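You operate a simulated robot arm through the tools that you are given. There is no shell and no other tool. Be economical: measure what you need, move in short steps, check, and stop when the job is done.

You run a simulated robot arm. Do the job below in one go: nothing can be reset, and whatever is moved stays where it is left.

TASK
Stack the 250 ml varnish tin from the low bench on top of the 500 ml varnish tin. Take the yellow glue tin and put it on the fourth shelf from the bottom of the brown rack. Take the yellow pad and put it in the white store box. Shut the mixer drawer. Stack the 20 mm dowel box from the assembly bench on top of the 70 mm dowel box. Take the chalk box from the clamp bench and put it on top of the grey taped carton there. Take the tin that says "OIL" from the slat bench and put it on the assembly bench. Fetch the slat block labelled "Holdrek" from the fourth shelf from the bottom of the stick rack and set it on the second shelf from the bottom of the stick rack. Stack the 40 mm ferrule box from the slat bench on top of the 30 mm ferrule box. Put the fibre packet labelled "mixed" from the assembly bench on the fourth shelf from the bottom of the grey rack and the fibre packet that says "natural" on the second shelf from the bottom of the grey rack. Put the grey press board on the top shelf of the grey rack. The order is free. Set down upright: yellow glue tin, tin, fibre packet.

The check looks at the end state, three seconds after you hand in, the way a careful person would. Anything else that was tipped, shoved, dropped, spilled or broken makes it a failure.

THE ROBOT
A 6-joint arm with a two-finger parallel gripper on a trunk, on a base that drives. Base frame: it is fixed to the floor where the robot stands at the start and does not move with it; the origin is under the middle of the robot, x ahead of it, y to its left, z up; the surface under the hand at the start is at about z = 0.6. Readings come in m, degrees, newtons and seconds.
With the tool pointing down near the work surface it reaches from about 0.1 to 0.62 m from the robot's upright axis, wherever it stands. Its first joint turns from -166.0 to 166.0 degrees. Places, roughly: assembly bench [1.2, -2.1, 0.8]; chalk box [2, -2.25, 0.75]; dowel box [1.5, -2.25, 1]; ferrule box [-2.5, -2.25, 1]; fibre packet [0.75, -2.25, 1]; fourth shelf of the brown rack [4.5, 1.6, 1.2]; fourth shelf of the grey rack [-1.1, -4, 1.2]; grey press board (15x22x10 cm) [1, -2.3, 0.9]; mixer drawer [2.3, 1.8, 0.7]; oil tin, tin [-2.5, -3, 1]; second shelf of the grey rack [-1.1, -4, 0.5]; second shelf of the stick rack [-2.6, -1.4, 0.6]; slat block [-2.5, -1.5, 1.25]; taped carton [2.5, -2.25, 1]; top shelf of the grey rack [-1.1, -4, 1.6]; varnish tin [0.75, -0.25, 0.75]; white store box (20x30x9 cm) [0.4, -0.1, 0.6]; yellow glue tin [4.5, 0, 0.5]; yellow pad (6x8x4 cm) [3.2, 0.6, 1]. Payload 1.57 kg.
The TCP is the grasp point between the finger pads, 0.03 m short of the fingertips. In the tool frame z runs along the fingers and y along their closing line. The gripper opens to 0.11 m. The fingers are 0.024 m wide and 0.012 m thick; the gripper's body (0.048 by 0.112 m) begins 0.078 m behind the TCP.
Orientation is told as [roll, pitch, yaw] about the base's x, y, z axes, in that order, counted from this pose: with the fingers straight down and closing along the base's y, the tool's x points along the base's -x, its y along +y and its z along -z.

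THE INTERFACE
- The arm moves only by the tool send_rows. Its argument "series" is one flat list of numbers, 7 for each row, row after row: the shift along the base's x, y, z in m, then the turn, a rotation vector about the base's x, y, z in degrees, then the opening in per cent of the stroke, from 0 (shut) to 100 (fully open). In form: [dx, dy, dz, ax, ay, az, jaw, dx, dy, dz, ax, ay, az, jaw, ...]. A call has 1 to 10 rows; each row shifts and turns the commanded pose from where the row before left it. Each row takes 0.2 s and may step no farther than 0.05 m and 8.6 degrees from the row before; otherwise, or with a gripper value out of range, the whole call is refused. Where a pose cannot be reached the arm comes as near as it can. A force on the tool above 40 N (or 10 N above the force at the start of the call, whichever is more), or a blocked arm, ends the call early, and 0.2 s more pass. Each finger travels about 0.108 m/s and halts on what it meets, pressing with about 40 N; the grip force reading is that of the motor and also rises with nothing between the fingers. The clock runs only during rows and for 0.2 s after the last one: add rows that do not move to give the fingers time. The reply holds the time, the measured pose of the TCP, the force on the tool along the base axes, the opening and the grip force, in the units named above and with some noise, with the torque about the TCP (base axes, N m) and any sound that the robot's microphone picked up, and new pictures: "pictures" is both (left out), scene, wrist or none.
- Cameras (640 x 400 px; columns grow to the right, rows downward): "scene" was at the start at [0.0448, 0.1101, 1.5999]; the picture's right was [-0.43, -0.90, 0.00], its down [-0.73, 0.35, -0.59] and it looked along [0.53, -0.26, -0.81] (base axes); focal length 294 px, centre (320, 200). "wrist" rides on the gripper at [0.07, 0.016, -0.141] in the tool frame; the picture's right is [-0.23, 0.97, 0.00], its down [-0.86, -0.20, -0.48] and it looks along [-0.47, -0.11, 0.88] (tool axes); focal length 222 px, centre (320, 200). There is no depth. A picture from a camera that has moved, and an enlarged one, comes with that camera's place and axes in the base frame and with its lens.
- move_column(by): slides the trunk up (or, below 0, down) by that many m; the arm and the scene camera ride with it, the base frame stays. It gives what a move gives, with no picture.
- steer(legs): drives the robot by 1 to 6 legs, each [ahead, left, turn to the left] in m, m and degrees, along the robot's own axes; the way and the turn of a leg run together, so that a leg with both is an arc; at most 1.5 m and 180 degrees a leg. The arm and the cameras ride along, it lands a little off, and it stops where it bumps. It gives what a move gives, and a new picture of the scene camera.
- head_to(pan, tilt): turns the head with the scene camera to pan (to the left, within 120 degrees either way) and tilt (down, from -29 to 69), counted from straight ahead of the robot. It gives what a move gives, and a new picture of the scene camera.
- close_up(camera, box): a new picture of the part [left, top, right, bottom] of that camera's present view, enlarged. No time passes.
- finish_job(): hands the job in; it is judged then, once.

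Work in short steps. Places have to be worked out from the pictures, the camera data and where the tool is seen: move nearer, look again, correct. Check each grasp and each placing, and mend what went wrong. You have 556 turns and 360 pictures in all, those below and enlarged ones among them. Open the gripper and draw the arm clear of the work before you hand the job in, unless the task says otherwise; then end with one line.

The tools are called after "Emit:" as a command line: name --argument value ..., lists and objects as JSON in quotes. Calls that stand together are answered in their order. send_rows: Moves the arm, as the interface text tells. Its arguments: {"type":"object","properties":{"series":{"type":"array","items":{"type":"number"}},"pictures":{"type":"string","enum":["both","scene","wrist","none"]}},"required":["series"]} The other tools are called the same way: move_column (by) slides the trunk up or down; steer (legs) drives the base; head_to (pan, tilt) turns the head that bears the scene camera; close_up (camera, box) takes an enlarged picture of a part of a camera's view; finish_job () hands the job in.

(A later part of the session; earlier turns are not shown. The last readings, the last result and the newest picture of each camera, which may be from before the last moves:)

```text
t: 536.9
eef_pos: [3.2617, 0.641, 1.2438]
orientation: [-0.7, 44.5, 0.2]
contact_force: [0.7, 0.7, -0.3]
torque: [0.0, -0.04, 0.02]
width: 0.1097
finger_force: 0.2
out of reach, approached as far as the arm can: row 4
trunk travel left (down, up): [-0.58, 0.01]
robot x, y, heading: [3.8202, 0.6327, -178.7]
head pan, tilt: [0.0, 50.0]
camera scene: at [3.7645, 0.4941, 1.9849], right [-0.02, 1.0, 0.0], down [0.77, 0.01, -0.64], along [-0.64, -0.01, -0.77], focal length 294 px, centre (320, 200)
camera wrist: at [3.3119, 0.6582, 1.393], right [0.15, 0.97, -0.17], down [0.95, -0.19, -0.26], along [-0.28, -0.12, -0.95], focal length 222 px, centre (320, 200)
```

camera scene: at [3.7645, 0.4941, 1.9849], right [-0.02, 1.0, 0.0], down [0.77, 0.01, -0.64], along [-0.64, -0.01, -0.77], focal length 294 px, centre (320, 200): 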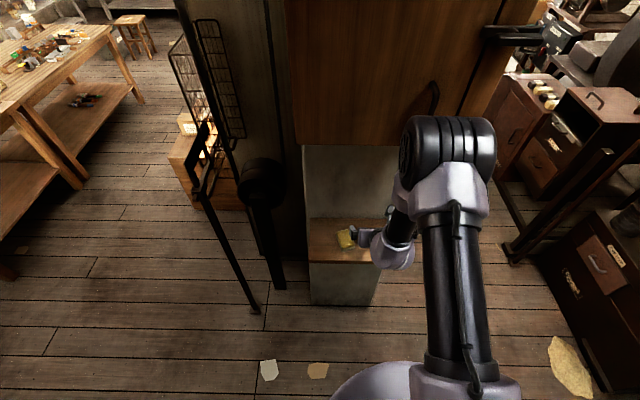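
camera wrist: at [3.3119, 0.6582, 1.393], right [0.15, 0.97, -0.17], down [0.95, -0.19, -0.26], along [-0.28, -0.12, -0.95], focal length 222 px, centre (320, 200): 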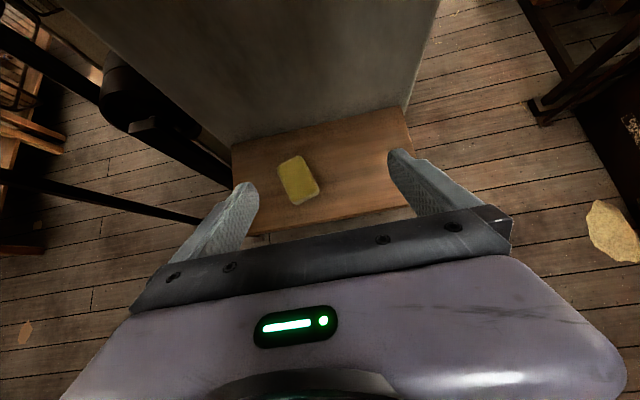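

Pad ≈ (3.146,0.574), long axis ≈10° off x. I turn +10° and shift so the hand hovers above it.

Emit:
steer --legs '[[0, 0, 10], [0.11, -0.073, 0]]'

Emit:
move_column --by -0.14

Emit:
close_up --camera "wrist" --box '[0, 0, 640, 400]'

```text
t: 538.9
eef_pos: [3.1466, 0.5921, 1.2436]
orientation: [-0.5, 44.5, 10.4]
contact_force: [-0.3, -0.2, 0.3]
torque: [-0.01, -0.02, -0.01]
width: 0.11
finger_force: 0.1
trunk travel left (down, up): [-0.58, 0.01]
robot x, y, heading: [3.6966, 0.6814, -168.7]
head pan, tilt: [0.0, 50.0]
camera scene: at [3.6676, 0.5352, 1.9848], right [-0.19, 0.98, 0.0], down [0.75, 0.15, -0.64], along [-0.63, -0.12, -0.77], focal length 294 px, centre (320, 200)
```

scene: 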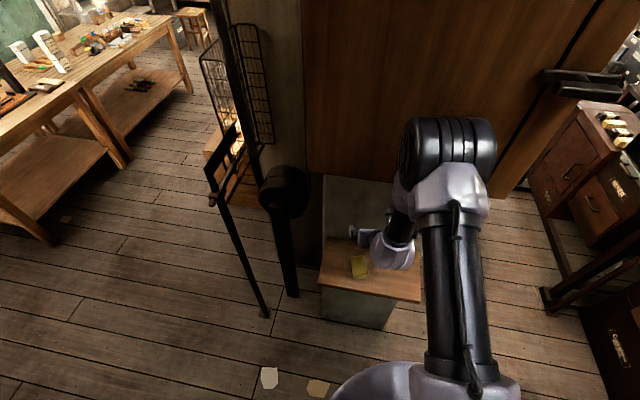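

```text
t: 540.5
eef_pos: [3.1468, 0.5929, 1.1025]
orientation: [-0.6, 44.6, 10.3]
contact_force: [0.3, -0.6, -0.3]
torque: [-0.01, 0.0, 0.01]
width: 0.1099
finger_force: 0.1
trunk travel left (down, up): [-0.44, 0.15]
robot x, y, heading: [3.6972, 0.6806, -169.1]
head pan, tilt: [0.0, 50.0]
```

```text
1.00 times, centred on (320, 200) of wrist (not enlarged: the box is as wide or as high as the picture)
camera zoom: at [3.1924, 0.6182, 1.253], right [-0.02, 0.99, -0.17], down [0.97, -0.02, -0.26], along [-0.26, -0.17, -0.95], focal length 222 px, centre (320, 200)
```

zoom: 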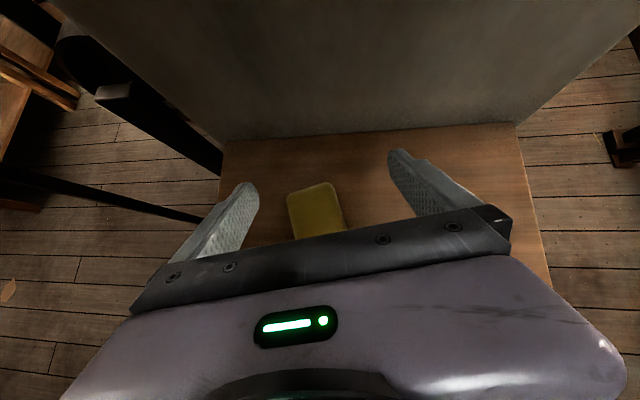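

I strafe 2 cm left to centre the pad and lower to z≈1.04, then look.

Emit:
steer --legs '[[0, 0.02, 2]]'

Emit:
move_column --by -0.05

Emit:
close_up --camera "wrist" --box '[0, 0, 640, 400]'

```text
t: 541.3
eef_pos: [3.1541, 0.5552, 1.1028]
orientation: [-0.4, 44.6, 12.3]
contact_force: [0.1, 0.0, -0.2]
torque: [0.04, -0.02, -0.01]
width: 0.1102
finger_force: 0.1
trunk travel left (down, up): [-0.44, 0.15]
robot x, y, heading: [3.7029, 0.6647, -166.8]
head pan, tilt: [0.0, 50.0]
camera scene: at [3.6761, 0.515, 1.8447], right [-0.23, 0.97, 0.0], down [0.75, 0.17, -0.64], along [-0.63, -0.15, -0.77], focal length 294 px, centre (320, 200)
```

scene: 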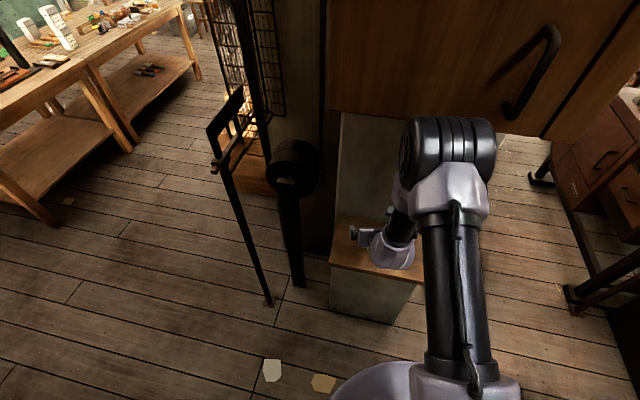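

```text
t: 542.2
eef_pos: [3.1534, 0.5557, 1.0532]
orientation: [-0.6, 44.7, 12.3]
contact_force: [-0.4, -0.3, 0.7]
torque: [0.03, -0.03, 0.0]
width: 0.11
finger_force: 0.1
trunk travel left (down, up): [-0.39, 0.2]
robot x, y, heading: [3.7029, 0.6655, -167.1]
head pan, tilt: [0.0, 50.0]
```

```text
1.00 times, centred on (320, 200) of wrist (not enlarged: the box is as wide or as high as the picture)
camera zoom: at [3.1989, 0.5818, 1.203], right [-0.06, 0.98, -0.17], down [0.97, 0.01, -0.26], along [-0.25, -0.17, -0.95], focal length 222 px, centre (320, 200)
```

zoom: 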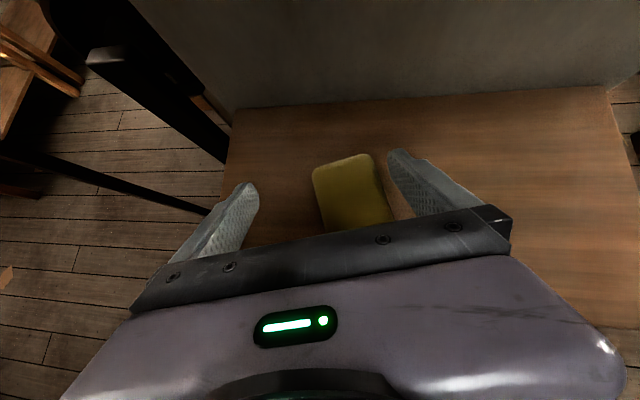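

Pad top ≈1.01, centre (3.149,0.574). I strafe right 1.8 cm and descend carefully.

Emit:
steer --legs '[[0, -0.018, 0]]'

Emit:
send_rows --series '[0, 0, -0.02, 0, 0, 0, 100, 0, 0, -0.012, 0, 0, 0, 100, 0, 0, -0.006, 0, 0, 0, 100, 0, 0, -0.004, 0, 0, 0, 100]' --pictures "wrist"

```text
t: 543.0
eef_pos: [3.1501, 0.5738, 1.0537]
orientation: [-0.5, 44.6, 12.3]
contact_force: [0.8, 0.9, -0.5]
torque: [-0.02, -0.02, 0.04]
width: 0.1098
finger_force: 0.0
trunk travel left (down, up): [-0.39, 0.2]
robot x, y, heading: [3.6989, 0.683, -166.9]
head pan, tilt: [0.0, 50.0]
camera scene: at [3.6718, 0.5344, 1.7949], right [-0.23, 0.97, 0.0], down [0.75, 0.17, -0.64], along [-0.63, -0.15, -0.77], focal length 294 px, centre (320, 200)
```

scene: 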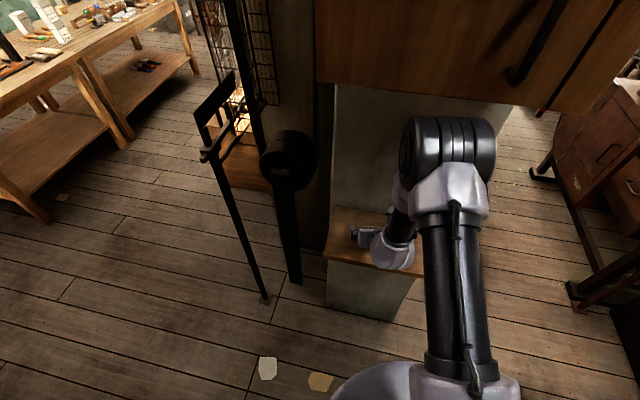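

```text
t: 543.7
eef_pos: [3.1492, 0.5721, 1.03]
orientation: [-0.5, 45.7, 12.3]
contact_force: [19.2, 3.0, 30.8]
torque: [1.69, 0.21, -1.21]
width: 0.1082
finger_force: 0.0
trunk travel left (down, up): [-0.39, 0.2]
robot x, y, heading: [3.6967, 0.6799, -166.9]
head pan, tilt: [0.0, 50.0]
stopped in row 3: the force on the tool passed its limit at 53 N (the readings are from after the stop); the commanded pose is now the measured one
camera wrist: at [3.1981, 0.5985, 1.1784], right [-0.06, 0.98, -0.17], down [0.96, 0.01, -0.28], along [-0.27, -0.18, -0.95], focal length 222 px, centre (320, 200)
```

wrist: 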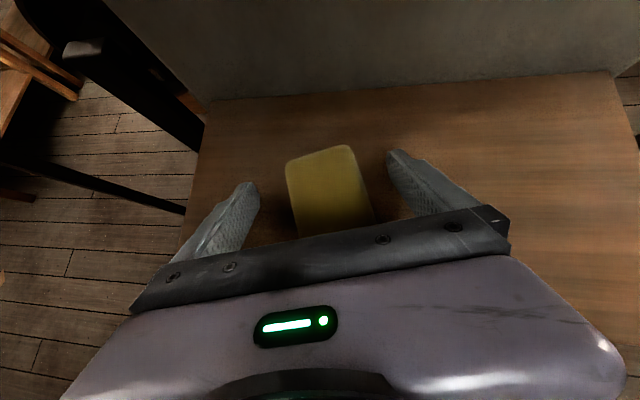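

Fingertips touched the ledge (z≈1.0). I raise 6 mm, shift 1 cm toward the pad's centre and close.

Emit:
send_rows --series '[0, 0, 0.007, 0, 0, 0, 100, 0.01, 0.003, 0, 0, 0, 0, 100, 0, 0, 0, 0, 0, 0, 75, 0, 0, 0, 0, 0, 0, 50, 0, 0, 0, 0, 0, 0, 35, 0, 0, 0, 0, 0, 0, 35]' --pictures "wrist"

```text
t: 545.1
eef_pos: [3.1563, 0.5721, 1.0334]
orientation: [-0.4, 45.4, 12.3]
contact_force: [1.0, -0.1, 0.5]
torque: [-0.01, 0.01, -0.01]
width: 0.054
finger_force: 40.4
trunk travel left (down, up): [-0.39, 0.2]
robot x, y, heading: [3.698, 0.6768, -166.9]
head pan, tilt: [0.0, 50.0]
camera wrist: at [3.2033, 0.6003, 1.182], right [-0.06, 0.98, -0.17], down [0.96, 0.01, -0.27], along [-0.27, -0.18, -0.95], focal length 222 px, centre (320, 200)
```

wrist: 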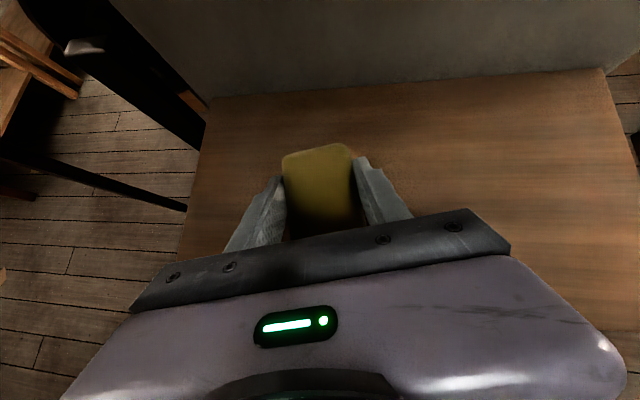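

Pad gripped. I lift it and drive toward the low bench with the white box.

Emit:
move_column --by 0.15

Emit:
steer --legs '[[-0.1, 0, 0], [0, 0, 77], [1.0, 0, 0], [0.85, 0, 0], [0, 0, -90]]'

```text
t: 546.8
eef_pos: [3.1565, 0.5732, 1.1826]
orientation: [-0.4, 45.3, 12.3]
contact_force: [0.4, 0.1, -0.2]
torque: [0.0, 0.01, 0.02]
width: 0.0539
finger_force: 39.9
trunk travel left (down, up): [-0.54, 0.05]
robot x, y, heading: [3.6952, 0.6804, -167.0]
head pan, tilt: [0.0, 50.0]
```

```text
t: 564.0
eef_pos: [3.2377, -1.1415, 1.1836]
orientation: [-0.4, 45.4, -0.1]
contact_force: [-0.1, 0.0, -0.3]
torque: [-0.05, 0.01, 0.0]
width: 0.0541
finger_force: 40.0
trunk travel left (down, up): [-0.54, 0.05]
robot x, y, heading: [3.7854, -1.1519, -179.5]
head pan, tilt: [0.0, 50.0]
camera scene: at [3.7334, -1.2921, 1.9448], right [-0.01, 1.0, 0.0], down [0.77, 0.01, -0.64], along [-0.64, -0.01, -0.77], focal length 294 px, centre (320, 200)
```

scene: 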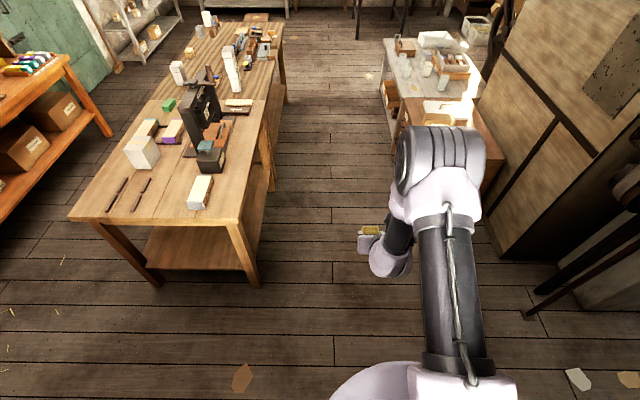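

Pad still held. I continue west, turn round to heading 0 via the south, then strafe north beside the low bench.

Emit:
steer --legs '[[1.3, 0, 0], [1.3, 0, 0], [1.3, 0, 0], [0, 0, 179.5], [0, 0.5, 0], [0, 0.5, 0]]'

Emit:
close_up --camera "wrist" --box '[0, 0, 640, 400]'

```text
t: 595.1
eef_pos: [0.4989, -0.2329, 1.1826]
orientation: [-0.4, 45.3, 175.5]
contact_force: [0.0, 0.4, 0.4]
torque: [-0.01, 0.02, 0.02]
width: 0.0542
finger_force: 39.9
trunk travel left (down, up): [-0.54, 0.05]
robot x, y, heading: [-0.0544, -0.1796, -3.6]
head pan, tilt: [0.0, 50.0]
camera scene: at [0.0138, -0.0407, 1.9448], right [-0.06, -1.0, 0.0], down [-0.76, 0.05, -0.64], along [0.64, -0.04, -0.77], focal length 294 px, centre (320, 200)
```

scene: 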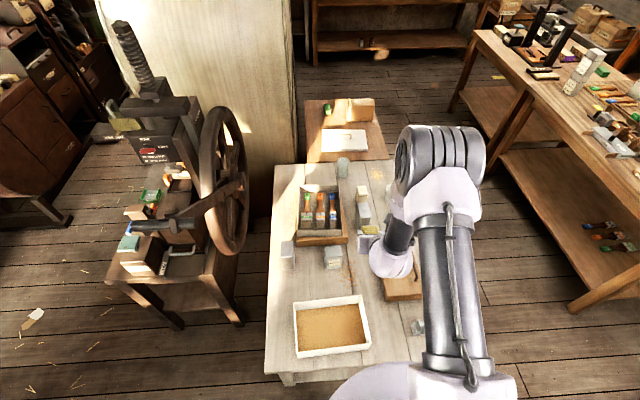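

```text
1.00 times, centred on (320, 200) of wrist (not enlarged: the box is as wide or as high as the picture)
camera zoom: at [0.4463, -0.2466, 1.332], right [-0.23, -0.96, -0.17], down [-0.92, 0.27, -0.27], along [0.3, 0.09, -0.95], focal length 222 px, centre (320, 200)
```

zoom: 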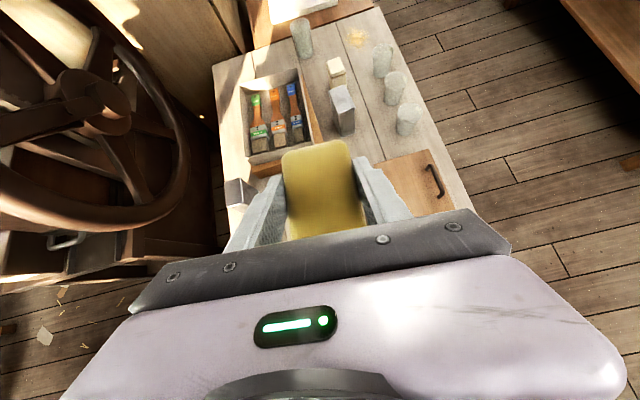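

The white box centre ≈ (0.41,-0.117). I shift the base so the pad hovers above it.

Emit:
steer --legs '[[-0.095, 0.075, 0], [0, 0, 3.6]]'

Emit:
move_column --by -0.38

Emit:
close_up --camera "wrist" --box '[0, 0, 640, 400]'

Emit:
close_up --camera "scene" --box '[220, 160, 480, 400]'

```text
t: 596.8
eef_pos: [0.4106, -0.1161, 1.1832]
orientation: [-0.4, 45.3, 179.1]
contact_force: [-0.3, -0.1, 0.2]
torque: [-0.02, 0.0, -0.01]
width: 0.0544
finger_force: 40.3
trunk travel left (down, up): [-0.54, 0.05]
robot x, y, heading: [-0.1427, -0.0963, 0.2]
head pan, tilt: [0.0, 50.0]
camera scene: at [-0.0842, 0.0445, 1.9448], right [0.0, -1.0, 0.0], down [-0.77, 0.0, -0.64], along [0.64, 0.0, -0.77], focal length 294 px, centre (320, 200)
```

scene: 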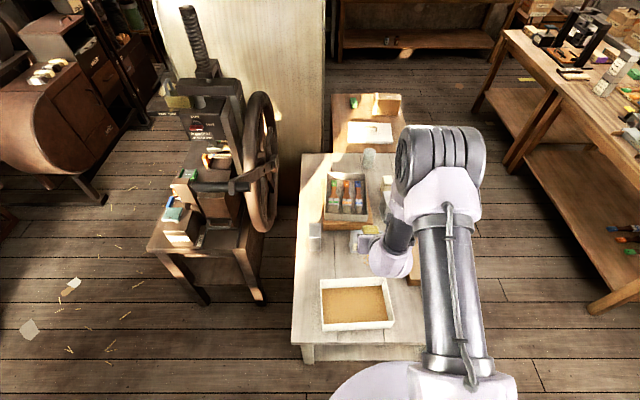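

```text
t: 600.5
eef_pos: [0.41, -0.116, 0.8033]
orientation: [-0.4, 45.2, 179.2]
contact_force: [-0.1, 0.1, -0.2]
torque: [0.01, 0.04, 0.03]
width: 0.0542
finger_force: 40.2
trunk travel left (down, up): [-0.16, 0.43]
robot x, y, heading: [-0.1392, -0.0988, -0.1]
head pan, tilt: [0.0, 50.0]
```

```text
1.00 times, centred on (320, 200) of wrist (not enlarged: the box is as wide or as high as the picture)
camera zoom: at [0.3597, -0.1329, 0.9521], right [-0.17, -0.97, -0.17], down [-0.94, 0.21, -0.27], along [0.3, 0.11, -0.95], focal length 222 px, centre (320, 200)
```

zoom: 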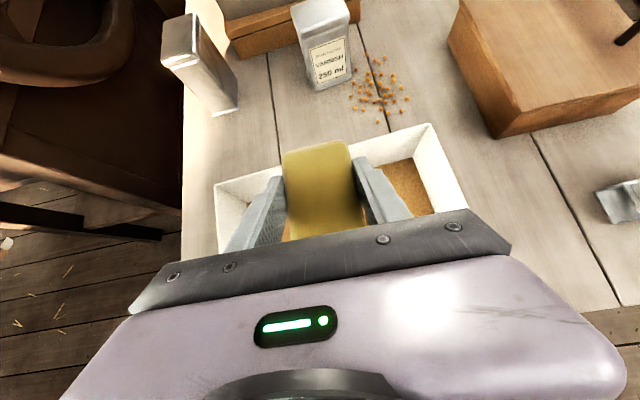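

```text
1.67 times, centred on (350, 280) of scene
camera zoom: at [-0.085, 0.0451, 1.5649], right [0.0, -1.0, 0.0], down [-0.77, 0.0, -0.64], along [0.64, 0.0, -0.77], focal length 490 px, centre (270, 67)
```

zoom: 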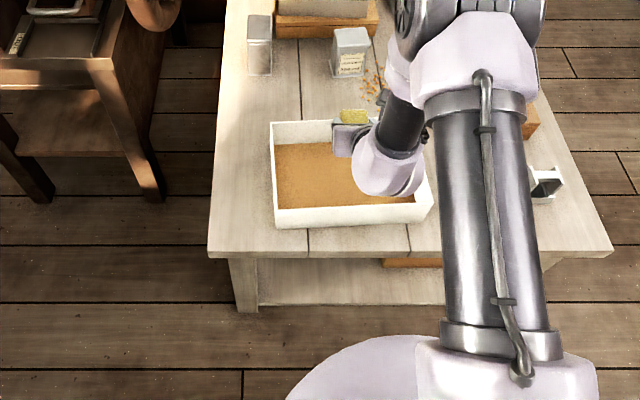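

Pad is over the box interior. I nudge −1 cm in x, lower the column 10 cm, then step down to contact.

Emit:
move_column --by -0.1

Emit:
send_rows --series '[-0.012, 0, -0.01, 0, 0, 0, 35, 0, 0, -0.01, 0, 0, 0, 35, 0, 0, -0.008, 0, 0, 0, 35, 0, 0, -0.006, 0, 0, 0, 35, 0, 0, -0.006, 0, 0, 0, 35, 0, 0, -0.006, 0, 0, 0, 35]' --pictures "none"

```text
t: 601.8
eef_pos: [0.4109, -0.114, 0.704]
orientation: [-0.4, 45.3, 179.0]
contact_force: [0.7, 1.0, -0.4]
torque: [0.0, -0.01, 0.02]
width: 0.054
finger_force: 39.5
trunk travel left (down, up): [-0.06, 0.53]
robot x, y, heading: [-0.1384, -0.0931, 0.0]
head pan, tilt: [0.0, 50.0]
```

```text
t: 603.1
eef_pos: [0.3997, -0.1157, 0.6658]
orientation: [-0.3, 45.9, 179.2]
contact_force: [-0.2, 0.0, 15.9]
torque: [-0.25, 1.34, 0.02]
width: 0.0541
finger_force: 40.1
trunk travel left (down, up): [-0.06, 0.53]
robot x, y, heading: [-0.1406, -0.0967, 0.0]
head pan, tilt: [0.0, 50.0]
stopped in row 6: the force on the tool passed its limit at 52 N (the readings are from after the stop); the commanded pose is now the measured one
```

Contact with the box floor. Release and lift out.

Emit:
send_rows --series '[0, 0, 0.002, 0, 0, 0, 55, 0, 0, 0, 0, 0, 0, 75, 0, 0, 0, 0, 0, 0, 80, 0, 0, 0.04, 0, 0, 0, 80, 0, 0, 0.045, 0, 0, 0, 80, 0, 0, 0.045, 0, 0, 0, 80]'

```text
t: 604.5
eef_pos: [0.3998, -0.1161, 0.7974]
orientation: [-0.6, 45.7, 179.1]
contact_force: [0.0, 0.4, 0.1]
torque: [0.0, 0.0, 0.04]
width: 0.088
finger_force: 0.1
trunk travel left (down, up): [-0.06, 0.53]
robot x, y, heading: [-0.1453, -0.0978, -0.2]
head pan, tilt: [0.0, 50.0]
camera scene: at [-0.0852, 0.0451, 1.4648], right [0.0, -1.0, 0.0], down [-0.77, 0.0, -0.64], along [0.64, 0.0, -0.77], focal length 294 px, centre (320, 200)
camera wrist: at [0.3483, -0.1339, 0.9445], right [-0.16, -0.97, -0.17], down [-0.94, 0.21, -0.28], along [0.31, 0.12, -0.95], focal length 222 px, centre (320, 200)
```

scene: 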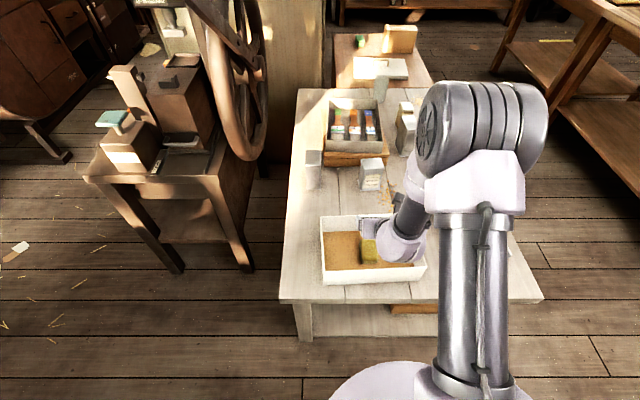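
wrist: 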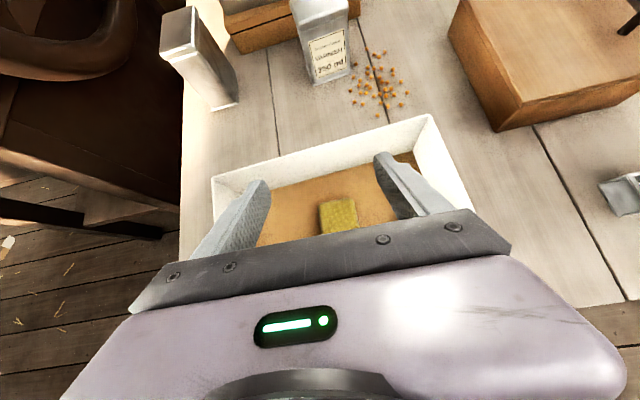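

Pad lies in the white box. Next the tins; I zoom on them from here.

Emit:
close_up --camera "scene" --box '[290, 130, 420, 210]'

```text
4.92 times, centred on (355, 170) of scene
camera zoom: at [-0.0852, 0.0451, 1.4648], right [0.0, -1.0, 0.0], down [-0.77, 0.0, -0.64], along [0.64, 0.0, -0.77], focal length 1446 px, centre (148, 348)
```

zoom: 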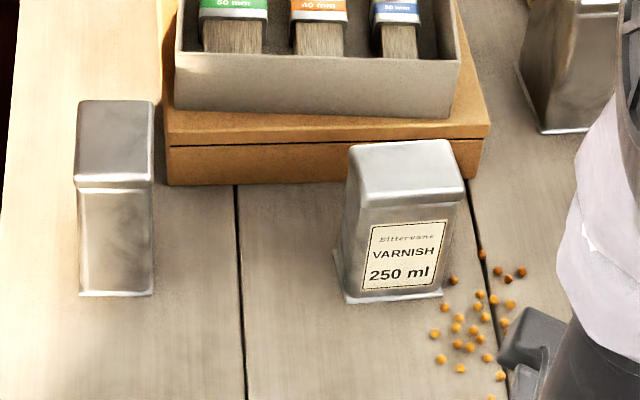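

250 tin: centre ≈(0.717,-0.147), yaw ≈6°, top ≈0.707; 500 tin: centre ≈(0.738,0.07), top ≈0.72. I raise, set 30° tilt, and move to a heading of 6°.

Emit:
send_rows --series '[0, 0, 0.045, 0, -7.5, 0, 100, 0, 0, 0.045, 0, -7.5, 0, 100, 0.02, 0, 0.03, 0, 0, 0, 100]' --pictures "none"

Emit:
steer --legs '[[0, -0.1, 0], [0.1, 0, 6], [0.04, 0, 0]]'

Emit:
close_up --camera "wrist" --box '[0, 0, 640, 400]'

```text
t: 605.4
eef_pos: [0.4186, -0.1148, 0.9155]
orientation: [-0.9, 60.8, 178.7]
contact_force: [0.2, 0.5, 0.2]
torque: [0.02, 0.0, -0.01]
width: 0.1099
finger_force: 0.0
trunk travel left (down, up): [-0.06, 0.53]
robot x, y, heading: [-0.1438, -0.0975, 0.1]
head pan, tilt: [0.0, 50.0]
```

```text
t: 607.8
eef_pos: [0.5584, -0.1457, 0.915]
orientation: [-0.9, 60.7, -175.2]
contact_force: [-0.3, -1.1, 0.6]
torque: [0.02, -0.02, 0.02]
width: 0.11
finger_force: 0.1
trunk travel left (down, up): [-0.06, 0.53]
robot x, y, heading: [-0.0012, -0.1899, 5.8]
head pan, tilt: [0.0, 50.0]
camera scene: at [0.041, -0.0415, 1.4648], right [0.11, -0.99, 0.0], down [-0.76, -0.08, -0.64], along [0.64, 0.07, -0.77], focal length 294 px, centre (320, 200)
```

scene: 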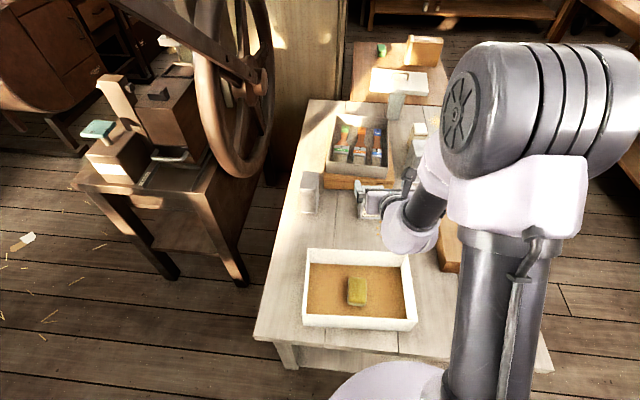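

```text
1.00 times, centred on (320, 200) of wrist (not enlarged: the box is as wide or as high as the picture)
camera zoom: at [0.4724, -0.1731, 1.0444], right [-0.02, -0.98, -0.21], down [-0.85, 0.12, -0.51], along [0.52, 0.17, -0.84], focal length 222 px, centre (320, 200)
```

zoom: 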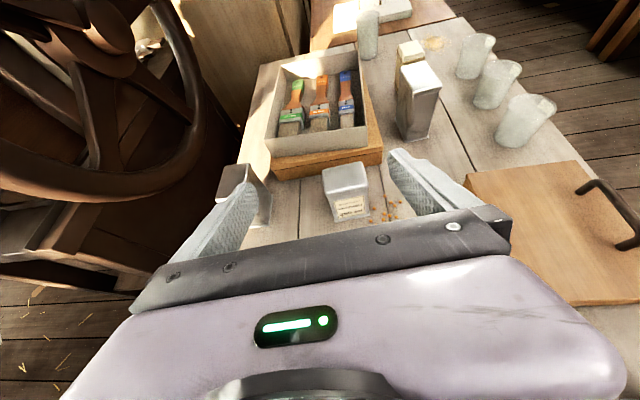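

Tin is ~2 cm right of the axis and 16 cm ahead. I strafe right, extend forward at height and check reach.

Emit:
steer --legs '[[0, -0.02, 0]]'

Emit:
send_rows --series '[0.04, 0.0033, -0.01, 0, 0, 0, 100, 0.04, 0.0033, -0.01, 0, 0, 0, 100, 0.04, 0.0033, -0.01, 0, 0, 0, 100, 0.035, 0.003, -0.03, 0, 0, 0, 100]'

```text
t: 608.5
eef_pos: [0.5605, -0.167, 0.9148]
orientation: [-0.9, 60.7, -175.2]
contact_force: [-0.5, -0.2, 1.0]
torque: [-0.02, -0.02, 0.03]
width: 0.1099
finger_force: 0.0
trunk travel left (down, up): [-0.06, 0.53]
robot x, y, heading: [0.0043, -0.2063, 6.2]
head pan, tilt: [0.0, 50.0]
camera scene: at [0.0427, -0.0622, 1.4648], right [0.11, -0.99, 0.0], down [-0.76, -0.08, -0.64], along [0.64, 0.07, -0.77], focal length 294 px, centre (320, 200)
```

scene: 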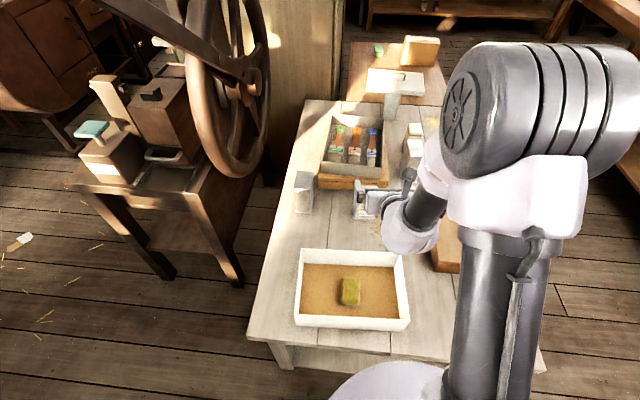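

```text
t: 609.5
eef_pos: [0.716, -0.1597, 0.8565]
orientation: [-1.4, 60.9, -175.1]
contact_force: [0.3, 0.1, 0.7]
torque: [0.0, -0.03, -0.02]
width: 0.1099
finger_force: 0.1
out of reach, approached as far as the arm can: row 4
trunk travel left (down, up): [-0.06, 0.53]
robot x, y, heading: [0.0032, -0.2087, 6.0]
head pan, tilt: [0.0, 50.0]
camera scene: at [0.0429, -0.0618, 1.4647], right [0.11, -0.99, 0.0], down [-0.76, -0.08, -0.64], along [0.64, 0.07, -0.77], focal length 294 px, centre (320, 200)
camera wrist: at [0.6299, -0.1867, 0.9859], right [-0.01, -0.98, -0.21], down [-0.85, 0.12, -0.51], along [0.52, 0.18, -0.83], focal length 222 px, centre (320, 200)
```

scene: 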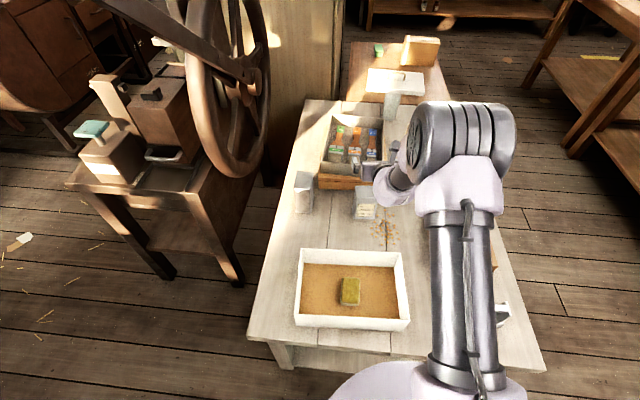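
wrist: 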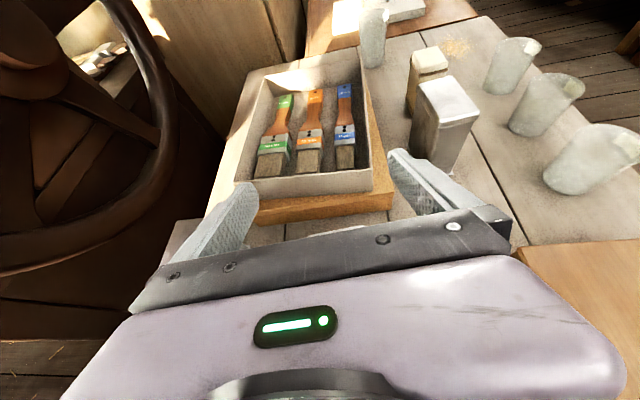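

Reach holds. I lower the column its last 6 cm and step down partway.

Emit:
move_column --by -0.05

Emit:
send_rows --series '[0, 0, -0.03, 0, 0, 0, 100, 0, 0, -0.03, 0, 0, 0, 100]'

```text
t: 610.5
eef_pos: [0.716, -0.1587, 0.807]
orientation: [-1.5, 60.7, -175.1]
contact_force: [-0.2, 0.4, 0.7]
torque: [0.0, 0.0, -0.01]
width: 0.1101
finger_force: 0.1
trunk travel left (down, up): [-0.01, 0.58]
robot x, y, heading: [0.0035, -0.2135, 6.0]
head pan, tilt: [0.0, 50.0]
```

```text
t: 611.1
eef_pos: [0.7166, -0.1592, 0.7461]
orientation: [-1.7, 60.8, -175.2]
contact_force: [-0.5, 1.2, 0.2]
torque: [-0.03, -0.01, 0.02]
width: 0.1098
finger_force: 0.0
trunk travel left (down, up): [-0.01, 0.58]
robot x, y, heading: [0.0009, -0.2114, 6.3]
head pan, tilt: [0.0, 50.0]
camera scene: at [0.0428, -0.0618, 1.4148], right [0.11, -0.99, 0.0], down [-0.76, -0.08, -0.64], along [0.64, 0.07, -0.77], focal length 294 px, centre (320, 200)
camera wrist: at [0.6299, -0.1863, 0.8766], right [-0.01, -0.98, -0.21], down [-0.85, 0.12, -0.51], along [0.52, 0.18, -0.83], focal length 222 px, centre (320, 200)
```

scene: 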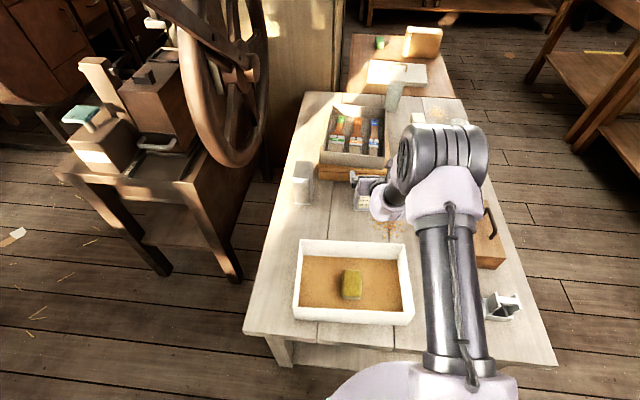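
wrist: 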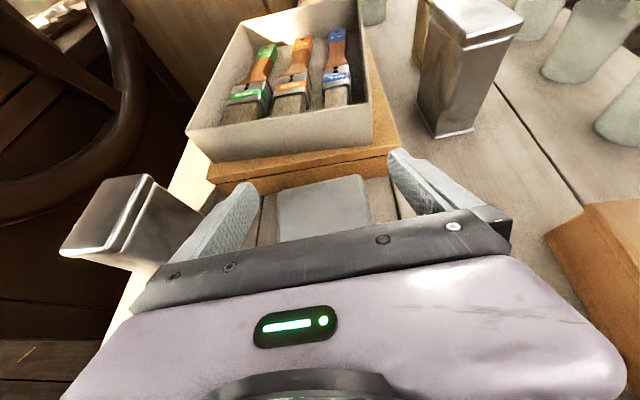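

Centred. I descend to z≈0.662 and grip.

Emit:
send_rows --series '[0.003, 0, -0.03, 0, 0, 0, 100, 0, 0, -0.03, 0, 0, 0, 100, 0, 0, -0.024, 0, 0, 0, 100, 0, 0, 0, 0, 0, 0, 75, 0, 0, 0, 0, 0, 0, 50, 0, 0, 0, 0, 0, 0, 40, 0, 0, 0, 0, 0, 0, 40]' --pictures "wrist"

```text
t: 612.7
eef_pos: [0.7173, -0.1582, 0.6595]
orientation: [-1.4, 60.8, -175.2]
contact_force: [-0.7, 1.6, -0.6]
torque: [-0.09, -0.08, 0.09]
width: 0.08
finger_force: 40.1
trunk travel left (down, up): [-0.01, 0.58]
robot x, y, heading: [0.0012, -0.2105, 6.2]
head pan, tilt: [0.0, 50.0]
camera wrist: at [0.6309, -0.1869, 0.7905], right [-0.01, -0.98, -0.21], down [-0.85, 0.12, -0.51], along [0.52, 0.18, -0.83], focal length 222 px, centre (320, 200)
```

wrist: 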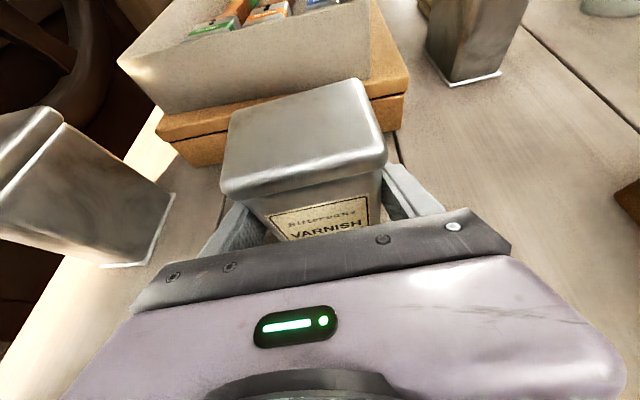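

Gripped (0.080 m). I lift, turn to heading 0 and strafe left to the 500 ml tin.

Emit:
move_column --by 0.22

Emit:
steer --legs '[[0, 0, -6], [0, 0.3, 0]]'

Emit:
close_up --camera "scene" --box '[260, 120, 440, 230]'

Emit:
close_up --camera "wrist" --box '[0, 0, 640, 400]'

```text
t: 615.0
eef_pos: [0.7171, -0.1583, 0.8806]
orientation: [-1.5, 60.8, -175.1]
contact_force: [0.6, -0.1, -3.0]
torque: [-0.03, 0.02, -0.04]
width: 0.0796
finger_force: 40.5
trunk travel left (down, up): [-0.23, 0.36]
robot x, y, heading: [0.0007, -0.2072, 6.1]
head pan, tilt: [0.0, 50.0]
```

```text
t: 617.6
eef_pos: [0.7188, 0.0627, 0.8822]
orientation: [-1.4, 60.7, 178.8]
contact_force: [0.1, 0.0, -3.4]
torque: [-0.02, -0.01, -0.03]
width: 0.0798
finger_force: 39.9
trunk travel left (down, up): [-0.23, 0.36]
robot x, y, heading: [0.0011, 0.0863, 0.2]
head pan, tilt: [0.0, 50.0]
camera scene: at [0.0582, 0.2304, 1.6347], right [0.0, -1.0, 0.0], down [-0.77, 0.0, -0.64], along [0.64, 0.0, -0.77], focal length 294 px, centre (320, 200)
```

scene: 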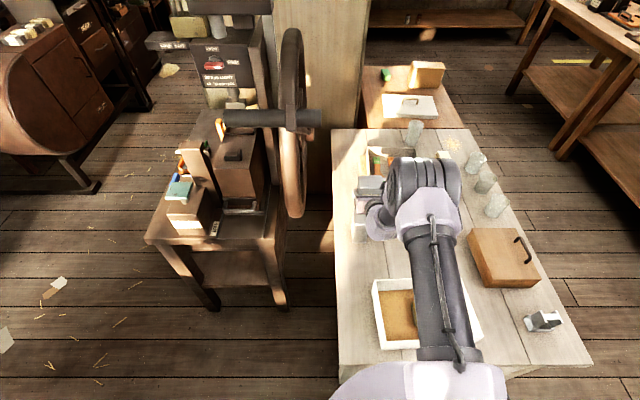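

```text
3.56 times, centred on (350, 175) of scene
camera zoom: at [0.0582, 0.2304, 1.6347], right [0.0, -1.0, 0.0], down [-0.77, 0.0, -0.64], along [0.64, 0.0, -0.77], focal length 1044 px, centre (213, 289)
```

zoom: 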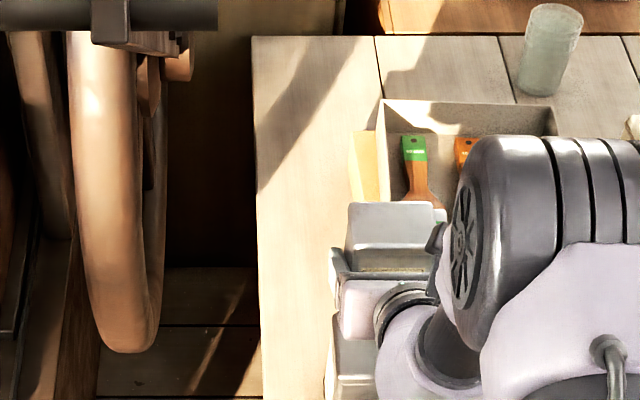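

```text
1.00 times, centred on (320, 200) of wrist (not enlarged: the box is as wide or as high as the picture)
camera zoom: at [0.63, 0.0437, 1.0104], right [-0.11, -0.97, -0.21], down [-0.84, 0.2, -0.51], along [0.54, 0.12, -0.83], focal length 222 px, centre (320, 200)
```

zoom: 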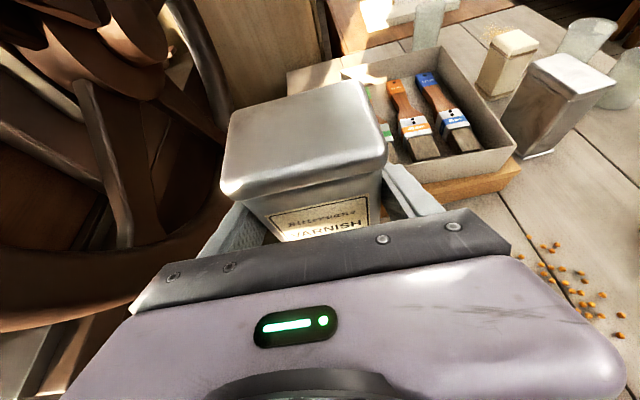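

I shift +1.4 cm x, +0.7 cm y and lower to just above the 500 ml tin, then check from the scene camera.

Emit:
send_rows --series '[0.014, 0.007, -0.02, 0, 0, 0, 40, 0, 0, -0.03, 0, 0, 0, 40, 0, 0, -0.025, 0, 0, 0, 40]' --pictures "none"

Emit:
close_up --camera "scene" --box '[320, 150, 440, 260]'

```text
t: 618.4
eef_pos: [0.7342, 0.0672, 0.8048]
orientation: [-1.6, 60.8, 179.0]
contact_force: [0.8, -0.3, -3.1]
torque: [0.02, 0.01, -0.01]
width: 0.0801
finger_force: 39.6
trunk travel left (down, up): [-0.23, 0.36]
robot x, y, heading: [0.003, 0.0886, 0.0]
head pan, tilt: [0.0, 50.0]
```

```text
3.64 times, centred on (380, 205) of scene
camera zoom: at [0.0584, 0.2296, 1.6348], right [0.0, -1.0, 0.0], down [-0.77, 0.0, -0.64], along [0.64, 0.0, -0.77], focal length 1068 px, centre (102, 182)
```

zoom: 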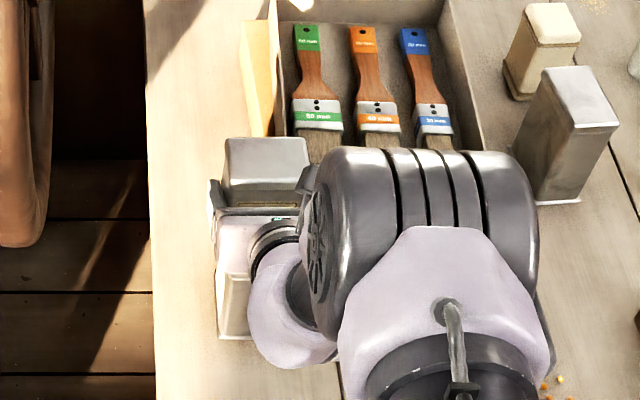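

Aligned. I lower in small steps to contact.

Emit:
send_rows --series '[0, 0.002, -0.01, 0, 0, 0, 40, 0, 0, -0.005, 0, 0, 0, 40, 0, 0, -0.004, 0, 0, 0, 40, 0, 0, -0.004, 0, 0, 0, 40, 0, 0, -0.003, 0, 0, 0, 40]' --pictures "none"

```text
t: 619.6
eef_pos: [0.7304, 0.0713, 0.7783]
orientation: [-1.8, 60.8, 178.8]
contact_force: [0.3, 0.1, 16.9]
torque: [-0.71, -0.08, -0.03]
width: 0.0801
finger_force: 37.6
trunk travel left (down, up): [-0.23, 0.36]
robot x, y, heading: [0.0035, 0.087, 0.3]
head pan, tilt: [0.0, 50.0]
```

Contact (slightly right-edge first). I settle 1 mm more, release gently, and view.

Emit:
send_rows --series '[0, 0, -0.001, 0, 0, 0, 55, 0, 0, 0, 0, 0, 0, 72, 0, 0, 0, 0, 0, 0, 78, 0, 0, 0, 0, 0, 0, 90, 0, 0, 0, 0, 0, 0, 90]'

Emit:
close_up --camera "scene" --box '[320, 150, 440, 260]'

```text
t: 620.8
eef_pos: [0.7329, 0.0717, 0.7789]
orientation: [-1.7, 60.9, 178.8]
contact_force: [-0.8, -0.5, 0.4]
torque: [0.02, -0.02, 0.0]
width: 0.099
finger_force: 0.0
trunk travel left (down, up): [-0.23, 0.36]
robot x, y, heading: [-0.002, 0.086, -0.0]
head pan, tilt: [0.0, 50.0]
camera scene: at [0.0578, 0.2296, 1.6348], right [0.0, -1.0, 0.0], down [-0.77, 0.0, -0.64], along [0.64, 0.0, -0.77], focal length 294 px, centre (320, 200)
camera wrist: at [0.644, 0.0514, 0.908], right [-0.11, -0.97, -0.21], down [-0.84, 0.2, -0.51], along [0.54, 0.12, -0.83], focal length 222 px, centre (320, 200)
```

scene: 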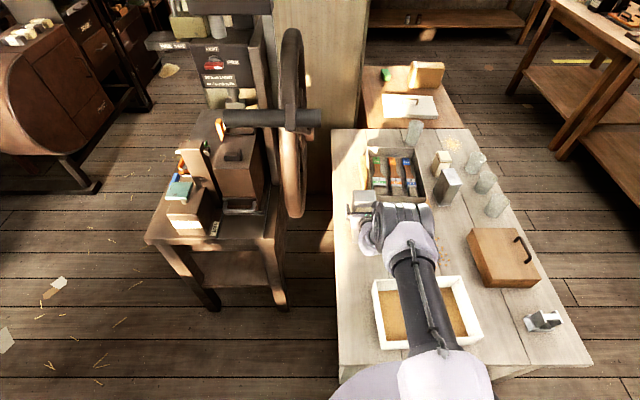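
wrist: 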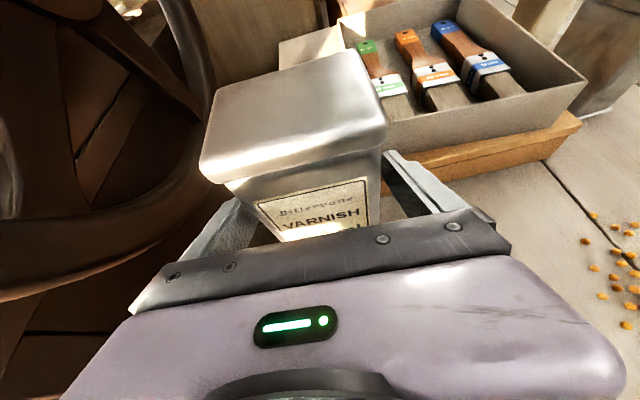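

```text
3.64 times, centred on (380, 205) of scene
camera zoom: at [0.0578, 0.2296, 1.6348], right [0.0, -1.0, 0.0], down [-0.77, 0.0, -0.64], along [0.64, 0.0, -0.77], focal length 1068 px, centre (102, 182)
```

zoom: 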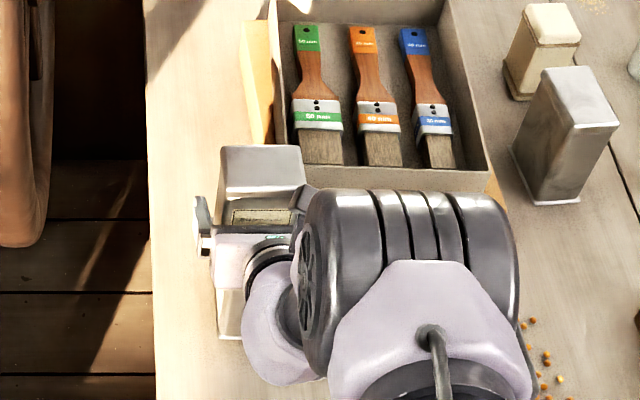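

Standing. I withdraw up and back, then inspect.

Emit:
send_rows --series '[0, 0, 0, 0, 0, 0, 100, -0.02, 0, 0.012, 0, 0, 0, 100, -0.04, 0, 0.022, 0, 0, 0, 100, -0.04, 0, 0.024, 0, 0, 0, 100, -0.03, 0, 0.03, 0, 0, 0, 100]'

Emit:
close_up --camera "scene" --box '[320, 150, 440, 260]'

```text
t: 622.0
eef_pos: [0.6009, 0.0736, 0.8667]
orientation: [-1.5, 60.8, 178.8]
contact_force: [-0.4, 0.0, 0.3]
torque: [-0.03, -0.05, 0.01]
width: 0.1102
finger_force: 0.0
trunk travel left (down, up): [-0.23, 0.36]
robot x, y, heading: [-0.0026, 0.088, 0.2]
head pan, tilt: [0.0, 50.0]
camera scene: at [0.0571, 0.2296, 1.6349], right [0.0, -1.0, 0.0], down [-0.77, 0.0, -0.64], along [0.64, 0.0, -0.77], focal length 294 px, centre (320, 200)
camera wrist: at [0.5111, 0.0539, 0.996], right [-0.11, -0.97, -0.21], down [-0.83, 0.2, -0.51], along [0.54, 0.12, -0.83], focal length 222 px, centre (320, 200)
```

scene: 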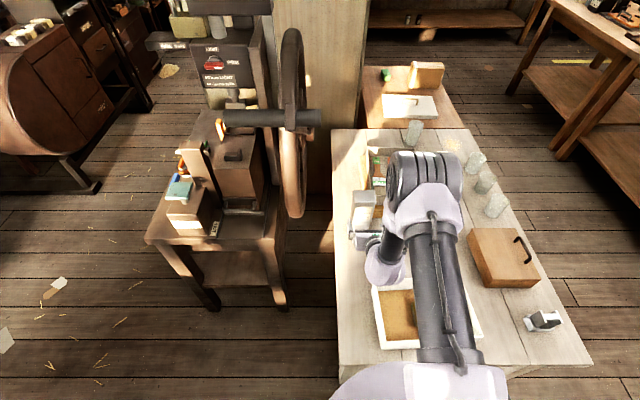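
wrist: 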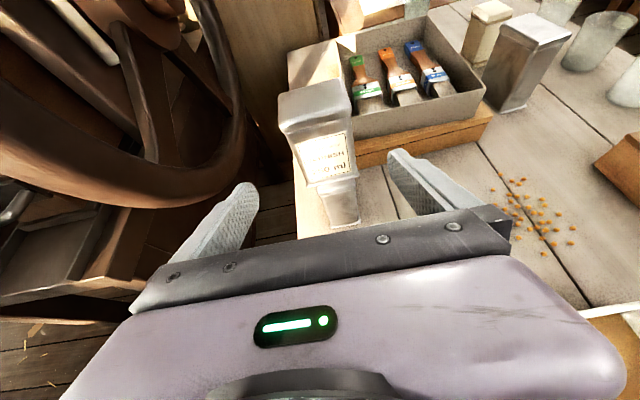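

```text
3.64 times, centred on (380, 205) of scene
camera zoom: at [0.0571, 0.2296, 1.6349], right [0.0, -1.0, 0.0], down [-0.77, 0.0, -0.64], along [0.64, 0.0, -0.77], focal length 1068 px, centre (102, 182)
```

zoom: 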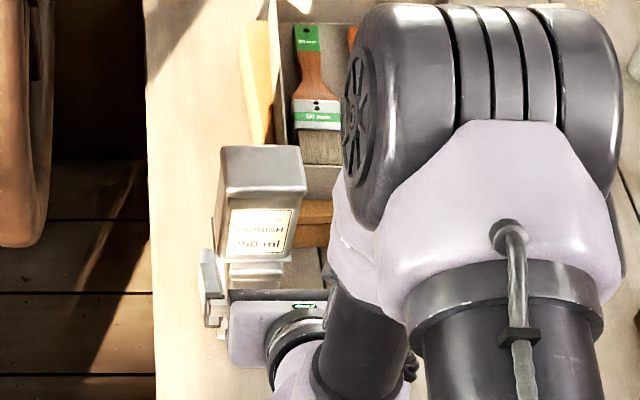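

Stack looks good. Next the stick rack at (-2.6,-1.4): I back off and drive west.

Emit:
steer --legs '[[-0.3, 0, 0], [0, -0.7, 0], [0, -0.7, 0], [0, 0, 180], [1.1, 0, 0]]'

Emit:
head_to --pan 0 --tilt 25

```text
t: 643.4
eef_pos: [-1.9978, -1.297, 0.8659]
orientation: [-1.5, 60.8, -1.1]
contact_force: [-0.3, 0.1, -0.3]
torque: [-0.02, -0.02, -0.04]
width: 0.1101
finger_force: 0.0
trunk travel left (down, up): [-0.23, 0.36]
robot x, y, heading: [-1.4005, -1.3071, -179.6]
head pan, tilt: [0.0, 50.0]
camera scene: at [-1.4573, -1.4476, 1.6348], right [0.0, 1.0, 0.0], down [0.77, 0.0, -0.64], along [-0.64, 0.0, -0.77], focal length 294 px, centre (320, 200)
```

scene: 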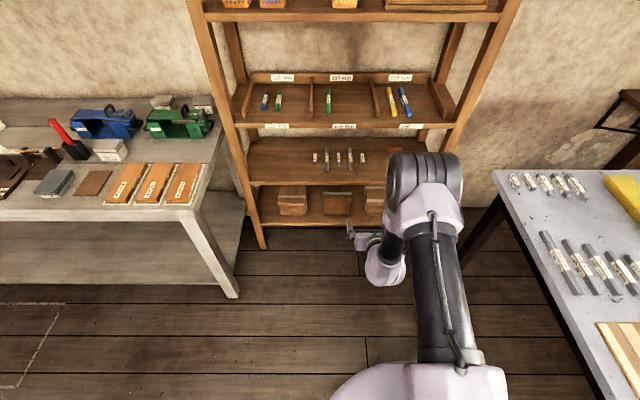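

```text
t: 644.3
eef_pos: [-1.9977, -1.2966, 0.8655]
orientation: [-1.6, 60.8, -1.1]
contact_force: [-0.4, 0.1, 0.0]
torque: [0.05, 0.05, -0.02]
width: 0.1103
finger_force: 0.2
trunk travel left (down, up): [-0.23, 0.36]
robot x, y, heading: [-1.3999, -1.3096, -179.7]
head pan, tilt: [0.0, 25.0]
camera scene: at [-1.4721, -1.4476, 1.6722], right [0.0, 1.0, 0.0], down [0.42, 0.0, -0.91], along [-0.91, 0.0, -0.42], focal length 294 px, centre (320, 200)
```

scene: 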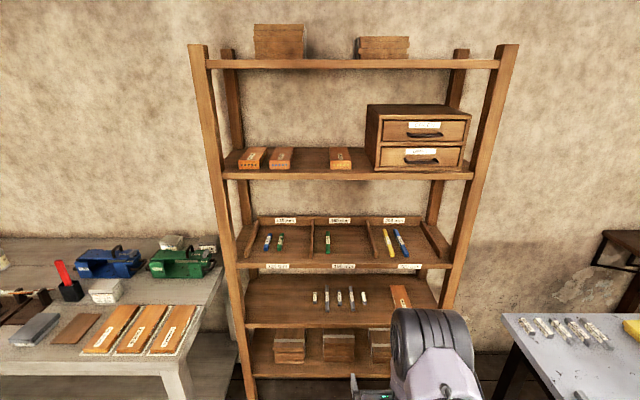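

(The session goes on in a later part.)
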